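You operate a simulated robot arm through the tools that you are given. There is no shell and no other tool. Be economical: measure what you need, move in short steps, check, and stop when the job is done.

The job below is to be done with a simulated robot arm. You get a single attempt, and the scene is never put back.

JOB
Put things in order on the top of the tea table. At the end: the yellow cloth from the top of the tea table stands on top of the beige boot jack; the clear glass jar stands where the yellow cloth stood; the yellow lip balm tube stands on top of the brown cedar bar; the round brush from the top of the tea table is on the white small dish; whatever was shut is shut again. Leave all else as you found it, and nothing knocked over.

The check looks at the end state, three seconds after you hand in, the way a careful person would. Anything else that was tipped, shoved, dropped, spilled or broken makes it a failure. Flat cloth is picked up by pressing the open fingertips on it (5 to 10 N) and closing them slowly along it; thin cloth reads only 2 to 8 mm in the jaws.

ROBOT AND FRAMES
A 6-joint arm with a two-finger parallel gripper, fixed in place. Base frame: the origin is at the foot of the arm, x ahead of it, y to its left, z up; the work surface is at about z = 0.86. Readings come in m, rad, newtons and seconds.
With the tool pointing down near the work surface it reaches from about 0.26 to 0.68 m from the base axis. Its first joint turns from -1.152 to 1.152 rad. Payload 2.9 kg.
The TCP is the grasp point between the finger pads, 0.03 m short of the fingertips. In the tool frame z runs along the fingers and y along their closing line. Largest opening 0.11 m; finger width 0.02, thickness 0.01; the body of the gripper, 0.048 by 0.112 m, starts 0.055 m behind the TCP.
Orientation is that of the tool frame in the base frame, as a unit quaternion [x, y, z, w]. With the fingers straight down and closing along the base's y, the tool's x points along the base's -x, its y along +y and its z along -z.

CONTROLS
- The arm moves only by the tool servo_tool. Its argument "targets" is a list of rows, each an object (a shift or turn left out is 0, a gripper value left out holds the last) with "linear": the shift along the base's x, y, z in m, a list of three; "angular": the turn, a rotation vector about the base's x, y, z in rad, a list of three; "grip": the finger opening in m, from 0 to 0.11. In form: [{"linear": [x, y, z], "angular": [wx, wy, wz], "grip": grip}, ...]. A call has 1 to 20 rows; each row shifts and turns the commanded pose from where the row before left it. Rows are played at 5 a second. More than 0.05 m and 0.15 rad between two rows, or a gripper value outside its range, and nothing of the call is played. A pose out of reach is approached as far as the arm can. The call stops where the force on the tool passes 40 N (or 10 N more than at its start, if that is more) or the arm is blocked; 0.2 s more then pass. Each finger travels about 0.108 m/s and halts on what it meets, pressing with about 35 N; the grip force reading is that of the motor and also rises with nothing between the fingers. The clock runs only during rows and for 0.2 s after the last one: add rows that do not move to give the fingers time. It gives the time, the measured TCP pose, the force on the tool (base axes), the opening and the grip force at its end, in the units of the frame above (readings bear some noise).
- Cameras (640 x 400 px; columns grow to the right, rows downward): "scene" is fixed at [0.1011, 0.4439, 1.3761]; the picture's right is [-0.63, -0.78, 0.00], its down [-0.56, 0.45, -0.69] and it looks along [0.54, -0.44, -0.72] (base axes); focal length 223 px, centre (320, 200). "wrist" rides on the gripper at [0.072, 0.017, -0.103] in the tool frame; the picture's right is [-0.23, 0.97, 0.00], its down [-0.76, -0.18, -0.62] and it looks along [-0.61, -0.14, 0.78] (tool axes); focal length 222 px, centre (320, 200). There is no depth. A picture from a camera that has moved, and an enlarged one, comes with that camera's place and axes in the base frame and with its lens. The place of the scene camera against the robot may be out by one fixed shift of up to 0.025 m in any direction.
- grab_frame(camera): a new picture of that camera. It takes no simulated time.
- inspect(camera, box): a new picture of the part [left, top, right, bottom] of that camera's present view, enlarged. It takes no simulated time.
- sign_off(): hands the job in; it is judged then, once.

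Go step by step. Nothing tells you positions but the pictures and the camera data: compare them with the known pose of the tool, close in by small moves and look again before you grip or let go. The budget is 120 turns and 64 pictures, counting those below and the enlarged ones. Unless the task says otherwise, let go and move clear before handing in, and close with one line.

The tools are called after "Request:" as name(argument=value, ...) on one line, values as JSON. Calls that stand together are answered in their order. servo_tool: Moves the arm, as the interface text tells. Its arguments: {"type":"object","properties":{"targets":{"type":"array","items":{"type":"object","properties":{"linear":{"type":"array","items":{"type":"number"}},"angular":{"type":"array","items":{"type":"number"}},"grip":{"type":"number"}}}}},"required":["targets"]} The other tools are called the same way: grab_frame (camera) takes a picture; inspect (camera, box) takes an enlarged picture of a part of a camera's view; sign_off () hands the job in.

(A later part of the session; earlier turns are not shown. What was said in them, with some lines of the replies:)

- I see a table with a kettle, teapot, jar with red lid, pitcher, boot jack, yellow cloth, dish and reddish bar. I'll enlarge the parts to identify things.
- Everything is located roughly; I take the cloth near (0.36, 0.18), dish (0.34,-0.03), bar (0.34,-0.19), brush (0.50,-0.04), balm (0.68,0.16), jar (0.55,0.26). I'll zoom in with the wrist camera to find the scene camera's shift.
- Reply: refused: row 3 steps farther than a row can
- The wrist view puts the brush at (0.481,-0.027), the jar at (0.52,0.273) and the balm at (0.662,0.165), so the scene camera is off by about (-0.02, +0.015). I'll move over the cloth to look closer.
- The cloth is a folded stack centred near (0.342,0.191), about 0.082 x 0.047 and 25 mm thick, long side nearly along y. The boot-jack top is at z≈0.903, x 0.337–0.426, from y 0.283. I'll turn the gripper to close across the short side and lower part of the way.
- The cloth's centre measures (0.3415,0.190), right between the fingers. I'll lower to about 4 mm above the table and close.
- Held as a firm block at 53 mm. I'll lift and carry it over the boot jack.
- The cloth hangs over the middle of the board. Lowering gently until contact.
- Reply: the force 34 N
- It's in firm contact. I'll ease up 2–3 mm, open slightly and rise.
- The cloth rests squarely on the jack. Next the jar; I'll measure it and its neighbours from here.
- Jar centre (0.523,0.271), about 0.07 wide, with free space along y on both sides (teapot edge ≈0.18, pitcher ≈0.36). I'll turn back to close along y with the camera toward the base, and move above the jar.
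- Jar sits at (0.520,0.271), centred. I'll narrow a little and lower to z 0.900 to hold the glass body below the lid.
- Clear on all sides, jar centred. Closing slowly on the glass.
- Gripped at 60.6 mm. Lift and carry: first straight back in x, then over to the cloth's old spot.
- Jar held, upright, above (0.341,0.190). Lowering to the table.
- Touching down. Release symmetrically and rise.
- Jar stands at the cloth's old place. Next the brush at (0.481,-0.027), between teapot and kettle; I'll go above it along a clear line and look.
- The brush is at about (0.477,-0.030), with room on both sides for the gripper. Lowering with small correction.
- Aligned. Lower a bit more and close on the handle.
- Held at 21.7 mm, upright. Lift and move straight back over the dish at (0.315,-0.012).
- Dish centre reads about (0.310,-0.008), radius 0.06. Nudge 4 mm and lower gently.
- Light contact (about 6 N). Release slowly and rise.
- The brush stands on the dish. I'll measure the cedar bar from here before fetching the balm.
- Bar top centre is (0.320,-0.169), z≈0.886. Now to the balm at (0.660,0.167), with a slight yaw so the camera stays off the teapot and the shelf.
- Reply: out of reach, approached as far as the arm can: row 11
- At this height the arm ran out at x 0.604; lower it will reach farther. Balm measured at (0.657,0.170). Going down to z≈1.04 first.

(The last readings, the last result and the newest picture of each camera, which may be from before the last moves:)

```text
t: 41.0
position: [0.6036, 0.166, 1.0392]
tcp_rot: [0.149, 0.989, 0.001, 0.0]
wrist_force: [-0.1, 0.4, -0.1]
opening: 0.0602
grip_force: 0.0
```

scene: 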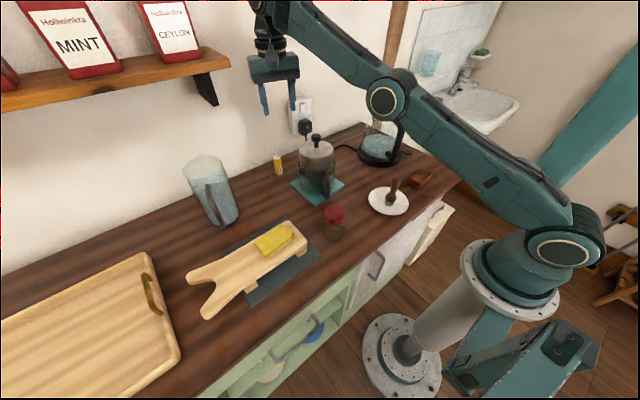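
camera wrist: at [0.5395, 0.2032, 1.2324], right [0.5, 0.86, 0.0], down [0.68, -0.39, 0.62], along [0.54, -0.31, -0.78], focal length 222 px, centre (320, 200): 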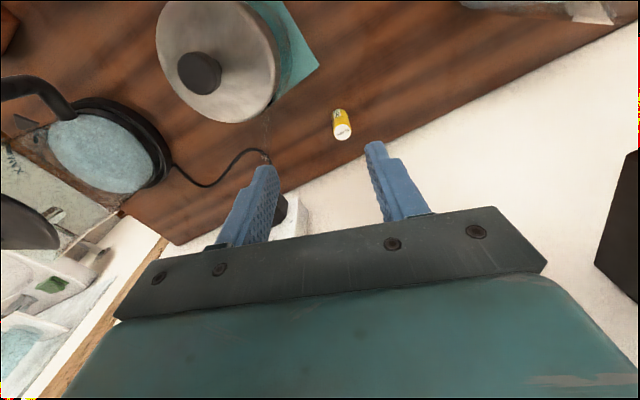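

Request:
servo_tool(targets=[{"linear": [0.027, 0.002, 0]}, {"linear": [0.026, 0.002, 0]}, {"linear": [0, 0, -0.03]}, {}])

Request:
grab_frame(camera="wrist")

Request:
inspect(camera="scene", box=[190, 80, 350, 180])

```text
t: 42.0
position: [0.6417, 0.1714, 1.0085]
tcp_rot: [0.15, 0.989, -0.001, -0.002]
wrist_force: [0.3, 0.0, 0.5]
opening: 0.0601
grip_force: 0.0
out of reach, approached as far as the arm can: row 2, 3
```

```text
18 pictures are left
camera wrist: at [0.577, 0.2089, 1.111], right [0.5, 0.86, 0.0], down [0.68, -0.39, 0.62], along [0.54, -0.32, -0.78], focal length 222 px, centre (320, 200)
```

wrist: 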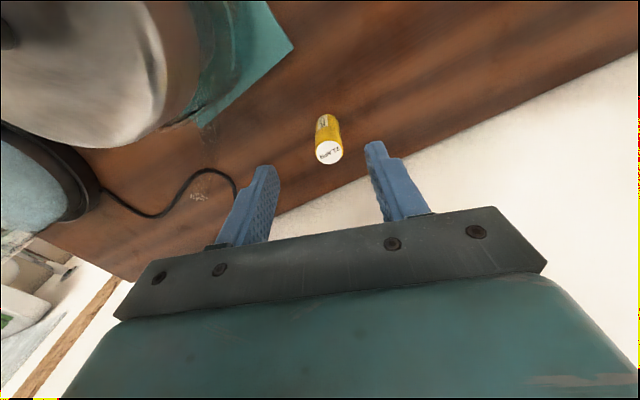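

```text
4.00 times, centred on (270, 130) of scene
camera zoom: at [0.1011, 0.4439, 1.3761], right [-0.63, -0.78, 0.0], down [-0.56, 0.45, -0.69], along [0.54, -0.44, -0.72], focal length 893 px, centre (520, 480)
```

zoom: 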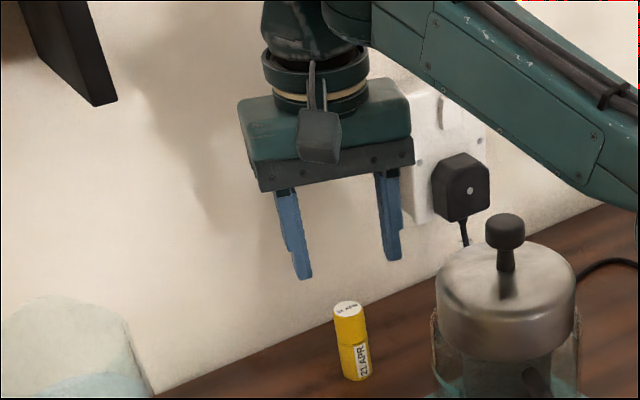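

Lowering straight down would bring the forearm close to the teapot knob. Instead I'll yaw and lean the tool so that the wrist sits to the +y side of the balm, then slide in with the fingers around it.

Request:
servo_tool(targets=[{"linear": [-0.012, 0.014, 0], "angular": [0, 0, -0.15]}, {"linear": [-0.01, 0.014, 0], "angular": [0, 0, -0.15]}, {"angular": [0, 0, -0.15]}, {"angular": [0, 0, -0.15]}, {"angular": [0, 0, -0.15]}, {"linear": [0, 0, -0.01], "angular": [-0.126, -0.073, 0]}, {"linear": [0, 0, -0.015], "angular": [-0.126, -0.073, 0]}, {"linear": [0, 0, -0.015], "angular": [-0.126, -0.073, 0]}, {}])

Request:
grab_frame(camera="wrist")

Request:
inspect(camera="scene", box=[170, 70, 362, 190])

```text
t: 44.0
position: [0.6026, 0.1936, 0.9726]
tcp_rot: [0.49, 0.845, -0.11, 0.186]
wrist_force: [0.4, 0.0, -0.1]
opening: 0.0598
grip_force: 0.0
out of reach, approached as far as the arm can: row 1, 2, 6, 7, 8
```

```text
16 pictures are left
camera wrist: at [0.5643, 0.2966, 1.0337], right [0.95, 0.31, 0.09], down [0.06, -0.46, 0.89], along [0.31, -0.84, -0.45], focal length 222 px, centre (320, 200)
```

wrist: 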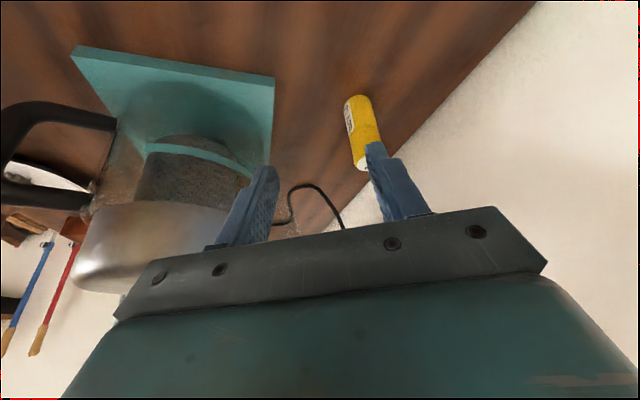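

```text
3.33 times, centred on (266, 130) of scene
camera zoom: at [0.1011, 0.444, 1.3761], right [-0.63, -0.78, 0.0], down [-0.56, 0.45, -0.69], along [0.54, -0.44, -0.72], focal length 744 px, centre (500, 433)
```

zoom: 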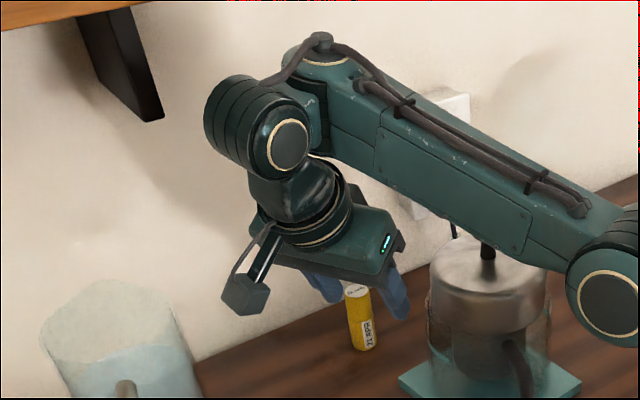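

The lean keeps the forearm beside the knob rather than above it. I'll test how far this leaned pose reaches toward the balm, staying just above its top.

Request:
servo_tool(targets=[{"linear": [0, 0, 0.01]}, {"linear": [0.02, -0.008, 0]}, {"linear": [0.02, -0.008, 0]}, {"linear": [0.014, -0.007, 0]}, {}, {}])

```text
t: 45.4
position: [0.6097, 0.18, 0.9813]
tcp_rot: [0.489, 0.845, -0.107, 0.187]
wrist_force: [0.2, 0.4, -0.8]
opening: 0.0599
grip_force: 0.1
out of reach, approached as far as the arm can: row 2, 3, 4
```

That lean costs reach. I'll try leaning to the other side (wrist toward -y, closing along x), which keeps the forearm on the -y side of the knob; done at a safe height first.

Request:
servo_tool(targets=[{"linear": [0, 0, 0.03], "angular": [0.126, 0.073, 0]}, {"linear": [0, 0, 0.03], "angular": [0.126, 0.073, 0]}, {"linear": [0, 0, 0.01], "angular": [0.126, 0.073, 0]}, {"angular": [0, 0, -0.13]}, {"angular": [0, 0, -0.13]}, {"angular": [0, 0, -0.13]}, {"angular": [0, 0, -0.13]}, {"angular": [0.14, 0, 0]}, {"angular": [0.14, 0, 0]}, {"angular": [0.14, 0, 0]}, {}])

```text
t: 47.8
position: [0.5943, 0.1512, 1.0441]
tcp_rot: [0.691, 0.692, 0.148, -0.149]
wrist_force: [1.0, -0.9, 0.8]
opening: 0.0599
grip_force: 0.0
out of reach, approached as far as the arm can: row 8, 9
```

Request:
servo_tool(targets=[{"linear": [0.025, 0.01, 0]}, {"linear": [0.025, 0.01, -0.01]}, {"linear": [0.012, 0, -0.02]}, {}])

Request:
inspect(camera="scene", box=[190, 60, 382, 180])

```text
t: 48.8
position: [0.609, 0.1465, 1.0163]
tcp_rot: [0.692, 0.691, 0.149, -0.147]
wrist_force: [-0.5, 0.7, -0.6]
opening: 0.0599
grip_force: 0.2
out of reach, approached as far as the arm can: row 1, 2, 3
```

```text
3.33 times, centred on (286, 120) of scene
camera zoom: at [0.1011, 0.4439, 1.3761], right [-0.63, -0.78, 0.0], down [-0.56, 0.45, -0.69], along [0.54, -0.44, -0.72], focal length 744 px, centre (433, 467)
```

zoom: 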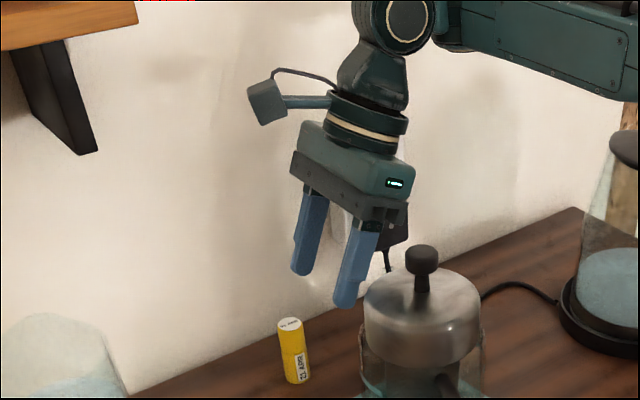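

Sideways leans cost reach either way. Leaning outward (fingers pointing slightly away from the base) should both reach farther and raise the forearm; I'll put the camera on the outer side so it clears the teapot.

Request:
servo_tool(targets=[{"linear": [-0.01, 0.01, 0.015], "angular": [-0.14, 0, 0]}, {"linear": [0, 0, 0.015], "angular": [-0.14, 0, 0]}, {"angular": [-0.14, 0, 0]}, {"angular": [0, 0, -0.146]}, {"angular": [0, 0, -0.146]}, {"angular": [0, 0, -0.146]}, {"angular": [0, 0, -0.146]}, {"angular": [0, 0, -0.146]}, {"angular": [0, 0, -0.146]}, {"angular": [0, 0, -0.146]}, {"angular": [0, 0, -0.146]}, {"angular": [0, 0, -0.146]}, {"angular": [0.029, -0.113, 0]}, {"angular": [0.029, -0.113, 0]}, {"angular": [0.029, -0.113, 0]}, {}])

```text
t: 52.2
position: [0.6515, 0.146, 1.0792]
tcp_rot: [0.976, 0.138, 0.171, 0.007]
wrist_force: [-0.2, 0.0, 0.4]
opening: 0.0601
grip_force: 0.0
out of reach, approached as far as the arm can: row 6, 7, 8, 13, 14, 15
```

Request:
servo_tool(targets=[{"linear": [0, 0.01, -0.02]}, {"linear": [0, 0.012, -0.02]}, {}])

Request:
grab_frame(camera="wrist")

Request:
inspect(camera="scene", box=[190, 60, 382, 180])

```text
t: 53.0
position: [0.6558, 0.1674, 1.0419]
tcp_rot: [0.975, 0.142, 0.169, 0.014]
wrist_force: [-0.4, 0.3, 0.1]
opening: 0.0597
grip_force: 0.2
out of reach, approached as far as the arm can: row 2
```

```text
13 pictures are left
camera wrist: at [0.6911, 0.1685, 1.163], right [0.06, -1.0, 0.0], down [-0.94, -0.05, 0.33], along [-0.33, -0.02, -0.95], focal length 222 px, centre (320, 200)
```

wrist: 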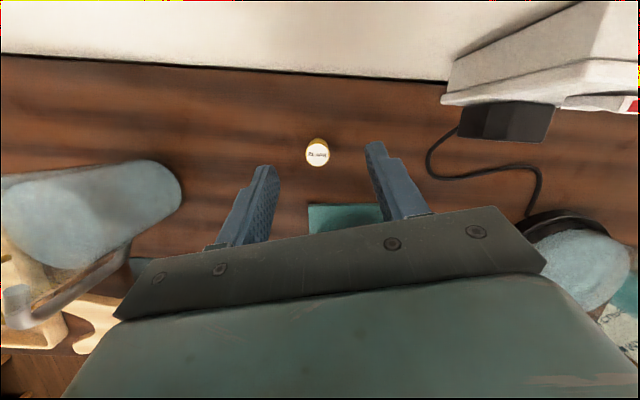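

```text
3.33 times, centred on (286, 120) of scene
camera zoom: at [0.1011, 0.444, 1.3761], right [-0.63, -0.78, 0.0], down [-0.56, 0.45, -0.69], along [0.54, -0.44, -0.72], focal length 744 px, centre (433, 467)
```

zoom: 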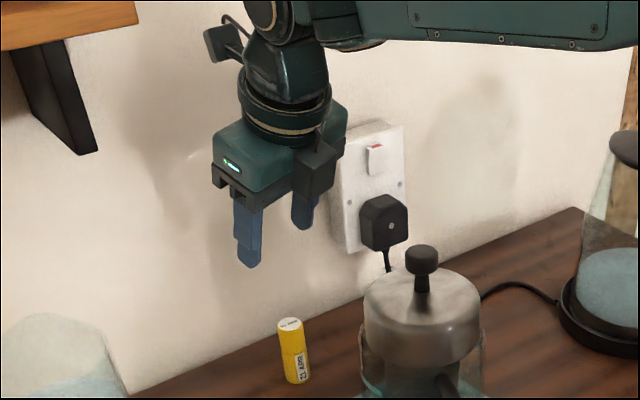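

Now the forearm is high and the balm sits between the fingers at (0.660,0.169). Lowering with a small correction.

Request:
servo_tool(targets=[{"linear": [0.002, 0.001, -0.03]}, {"linear": [0, 0, -0.03]}, {}])

Request:
grab_frame(camera="wrist")

Request:
inspect(camera="scene", box=[190, 60, 382, 180])

```text
t: 53.8
position: [0.6717, 0.1609, 0.9867]
tcp_rot: [0.975, 0.143, 0.168, 0.016]
wrist_force: [0.2, 0.2, -0.3]
opening: 0.06
grip_force: 0.1
out of reach, approached as far as the arm can: row 1, 2
```

```text
11 pictures are left
camera wrist: at [0.7065, 0.1625, 1.1092], right [0.06, -1.0, 0.0], down [-0.94, -0.06, 0.33], along [-0.33, -0.02, -0.95], focal length 222 px, centre (320, 200)
```

wrist: 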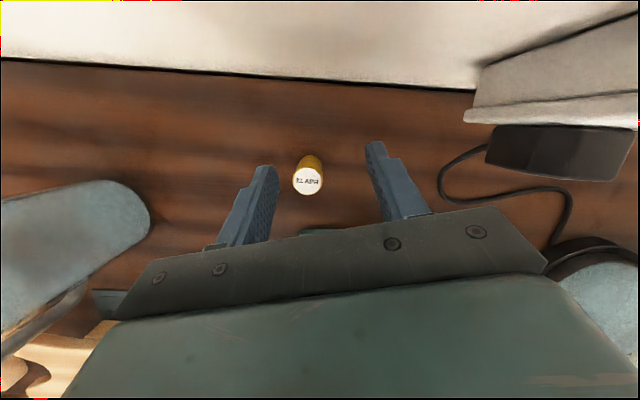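

```text
3.33 times, centred on (286, 120) of scene
camera zoom: at [0.1011, 0.4439, 1.3761], right [-0.63, -0.78, 0.0], down [-0.56, 0.45, -0.69], along [0.54, -0.44, -0.72], focal length 744 px, centre (433, 467)
```

zoom: 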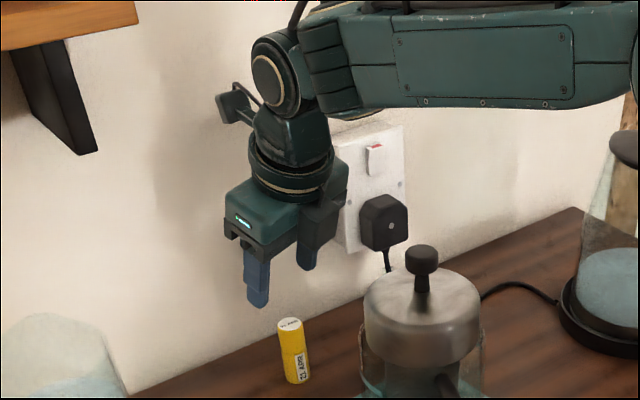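

Drifted a little outward; balm still reads (0.660,0.170). Correct sideways first, then lower.

Request:
servo_tool(targets=[{"linear": [-0.012, 0.009, 0]}, {"linear": [0, 0, -0.015]}, {}])

```text
t: 54.6
position: [0.6743, 0.1591, 0.9809]
tcp_rot: [0.975, 0.143, 0.168, 0.016]
wrist_force: [0.6, -0.6, 0.6]
opening: 0.06
grip_force: 0.1
out of reach, approached as far as the arm can: row 1, 2
```

A wrist joint seems to be at its turning limit; I'll turn the tool back a little about the vertical and then correct.

Request:
servo_tool(targets=[{"linear": [0, 0, 0.01], "angular": [0, 0, 0.12]}, {"angular": [0, 0, 0.12]}, {"linear": [-0.014, 0.01, 0]}, {}, {}])

```text
t: 55.8
position: [0.6595, 0.1685, 0.9892]
tcp_rot: [0.952, 0.254, 0.169, -0.014]
wrist_force: [0.2, 0.7, -0.9]
opening: 0.06
grip_force: 0.2
```

Now it follows exactly. Lowering around the balm.

Request:
servo_tool(targets=[{"linear": [0, 0.001, -0.025]}, {"linear": [0, 0, -0.025]}, {"linear": [0, 0, -0.017]}, {}])

Request:
grab_frame(camera="wrist")

```text
t: 56.8
position: [0.6598, 0.1678, 0.9224]
tcp_rot: [0.952, 0.253, 0.169, -0.013]
wrist_force: [-0.3, 0.9, 0.7]
opening: 0.0599
grip_force: 0.1
```

```text
9 pictures are left
camera wrist: at [0.694, 0.1772, 1.0444], right [0.29, -0.96, -0.02], down [-0.9, -0.28, 0.33], along [-0.32, -0.08, -0.95], focal length 222 px, centre (320, 200)
```

wrist: 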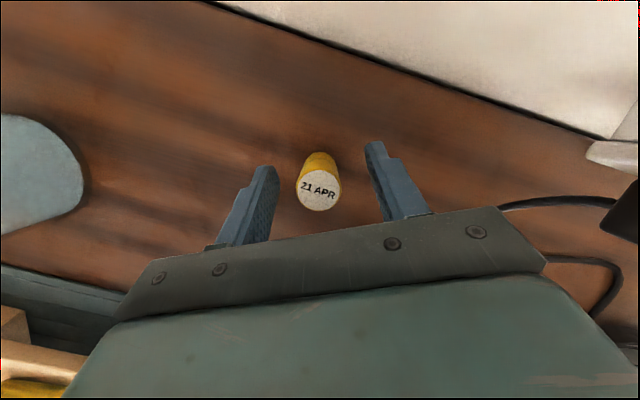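

Balm is centred. Closing slowly.

Request:
servo_tool(targets=[{"linear": [0, 0.001, -0.003], "grip": 0.045}, {"grip": 0.035}, {"grip": 0.027}, {"grip": 0.02}, {"grip": 0.014}, {"grip": 0.01}, {}, {}])

Request:
grab_frame(camera="wrist")

```text
t: 58.6
position: [0.6599, 0.1701, 0.9203]
tcp_rot: [0.952, 0.253, 0.169, -0.013]
wrist_force: [0.2, 0.7, -0.1]
opening: 0.0246
grip_force: 35.4
```

```text
8 pictures are left
camera wrist: at [0.6942, 0.1782, 1.0418], right [0.29, -0.96, -0.02], down [-0.9, -0.28, 0.33], along [-0.32, -0.08, -0.95], focal length 222 px, centre (320, 200)
```

wrist: 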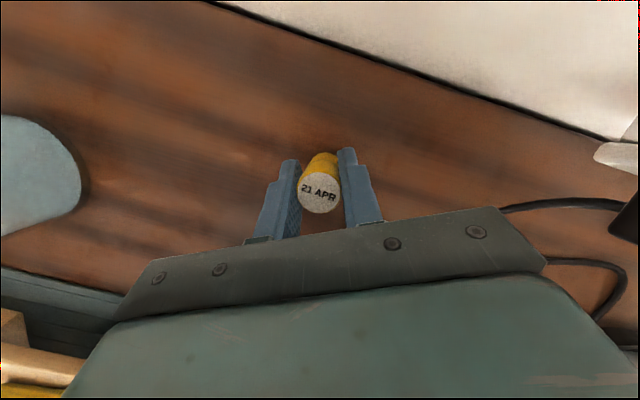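

The balm is held (24.6 mm). Lift, retreat between teapot and pitcher with rising height, then travel back toward the base.

Request:
servo_tool(targets=[{"linear": [0, 0, 0.03]}, {"linear": [0, 0, 0.04]}, {"linear": [-0.01, 0.005, 0.04]}, {"linear": [-0.025, 0.008, 0.035]}, {"linear": [-0.03, 0.01, 0.03]}, {"linear": [-0.035, 0.01, 0.03]}, {"linear": [-0.045, 0, 0.01]}, {"linear": [-0.045, 0, 0]}, {"linear": [-0.045, 0, 0]}, {"linear": [-0.045, 0, 0]}, {"linear": [-0.045, 0, 0]}, {}])

Request:
grab_frame(camera="scene")

```text
t: 61.2
position: [0.3558, 0.1631, 1.1455]
tcp_rot: [0.95, 0.261, 0.17, -0.009]
wrist_force: [-0.3, 0.1, 0.0]
opening: 0.0248
grip_force: 34.6
out of reach, approached as far as the arm can: row 9, 10, 11
```

```text
7 pictures are left
```

scene: 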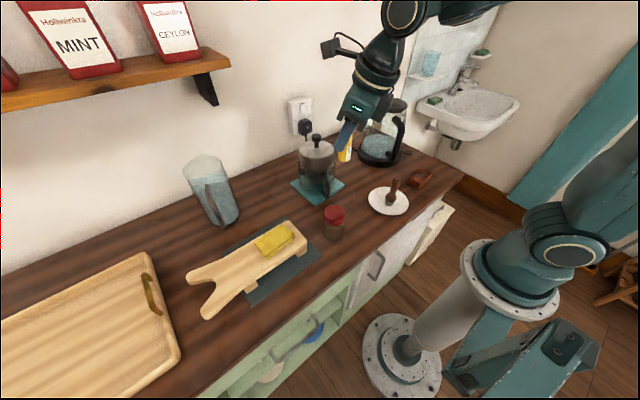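

All fine; now across toward the bar at (0.320,-0.169).

Request:
servo_tool(targets=[{"linear": [0, -0.045, 0]}, {"linear": [-0.01, -0.045, 0]}, {"linear": [-0.01, -0.045, 0]}, {"linear": [-0.01, -0.045, 0]}, {"linear": [-0.006, -0.045, 0]}, {"linear": [0, -0.045, 0]}, {"linear": [0, -0.045, 0]}, {"linear": [0, -0.017, -0.03]}, {"linear": [0, 0, -0.04]}, {"linear": [0, 0, -0.04]}, {}])

Request:
grab_frame(camera="wrist")

Request:
inspect(camera="scene", box=[340, 90, 500, 190])

```text
t: 63.6
position: [0.3213, -0.1684, 1.0372]
tcp_rot: [0.952, 0.253, 0.169, -0.013]
wrist_force: [0.2, -0.1, -0.4]
opening: 0.0248
grip_force: 34.8
```

```text
6 pictures are left
camera wrist: at [0.3562, -0.1604, 1.1586], right [0.29, -0.96, -0.02], down [-0.9, -0.28, 0.33], along [-0.32, -0.08, -0.95], focal length 222 px, centre (320, 200)
```

wrist: 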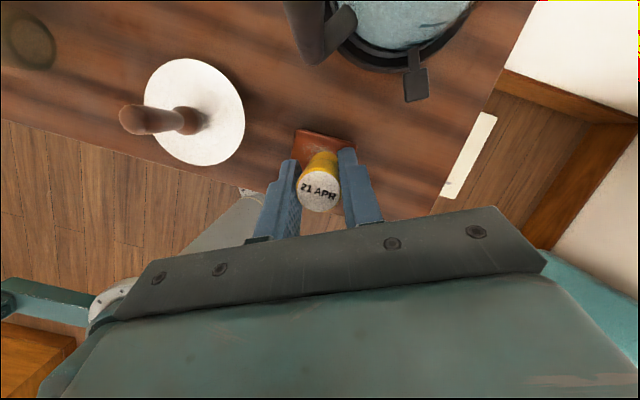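

```text
4.00 times, centred on (420, 140) of scene
camera zoom: at [0.1011, 0.4439, 1.3761], right [-0.63, -0.78, 0.0], down [-0.56, 0.45, -0.69], along [0.54, -0.44, -0.72], focal length 893 px, centre (-80, 440)
```

zoom: 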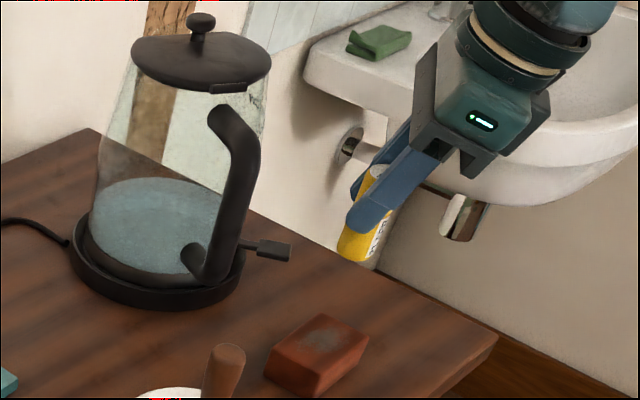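

Balm hangs upright over the bar, whose top spans x≈0.297–0.341, y≈-0.203…-0.133. Lowering.

Request:
servo_tool(targets=[{"linear": [-0.002, 0, -0.03]}, {"linear": [0, 0, -0.03]}, {"linear": [0, 0, -0.02]}, {"linear": [0, 0, -0.005]}, {}])

Request:
inspect(camera="scene", box=[380, 130, 460, 200])

```text
t: 64.8
position: [0.3206, -0.169, 0.9513]
tcp_rot: [0.952, 0.253, 0.171, -0.012]
wrist_force: [-0.5, 0.5, 7.7]
opening: 0.0248
grip_force: 35.1
```

```text
5.71 times, centred on (420, 165) of scene
camera zoom: at [0.101, 0.444, 1.376], right [-0.63, -0.78, 0.0], down [-0.56, 0.45, -0.69], along [0.54, -0.44, -0.72], focal length 1276 px, centre (-251, 400)
```

zoom: 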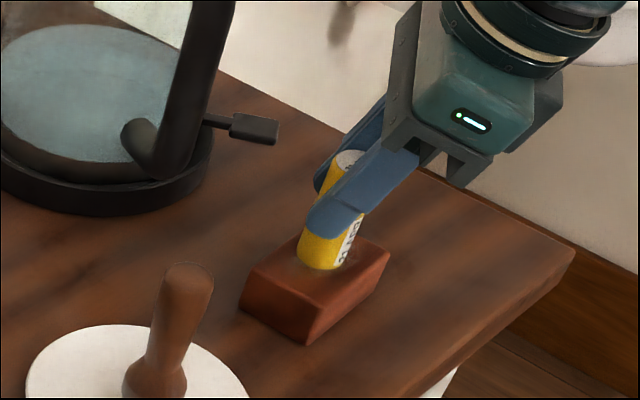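

Light contact on the middle of the bar. Release gently and rise straight up.

Request:
servo_tool(targets=[{}, {"grip": 0.027}, {"grip": 0.032}, {"grip": 0.042}, {"grip": 0.055}, {}, {"linear": [0, 0, 0.02]}, {"linear": [0, 0, 0.04]}, {"linear": [0, 0, 0.05]}, {"linear": [0, 0, 0.04]}, {"linear": [-0.01, 0.04, 0.02]}, {"linear": [0, 0.045, 0]}, {"linear": [0, 0.045, 0]}, {}])

Request:
grab_frame(camera="scene")

Request:
inspect(camera="scene", box=[340, 120, 468, 220])

```text
t: 67.8
position: [0.3093, -0.0364, 1.1221]
tcp_rot: [0.952, 0.253, 0.169, -0.013]
wrist_force: [-0.6, 1.1, 0.2]
opening: 0.0548
grip_force: 0.0
```

```text
3 pictures are left
```

scene: 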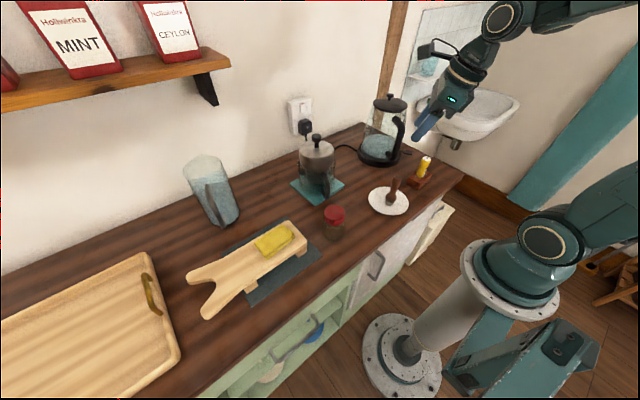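

```text
4.00 times, centred on (404, 170) of scene
camera zoom: at [0.1011, 0.444, 1.3761], right [-0.63, -0.78, 0.0], down [-0.56, 0.45, -0.69], along [0.54, -0.44, -0.72], focal length 893 px, centre (-16, 320)
```

zoom: 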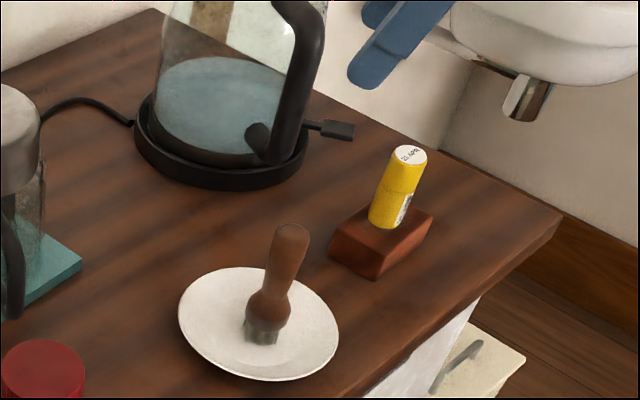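

The cloth is on the jack, the jar is in the cloth's old place, the brush stands on the dish and the balm stands on the bar. Nothing else has moved and the arm is clear, so I'm handing in.

Request:
sign_off()

```text
The job is handed in.
```

I put all four things where you asked and handed the job in. The last pictures show nothing tipped or out of place, and nothing had to be opened, so everything shut stayed shut.
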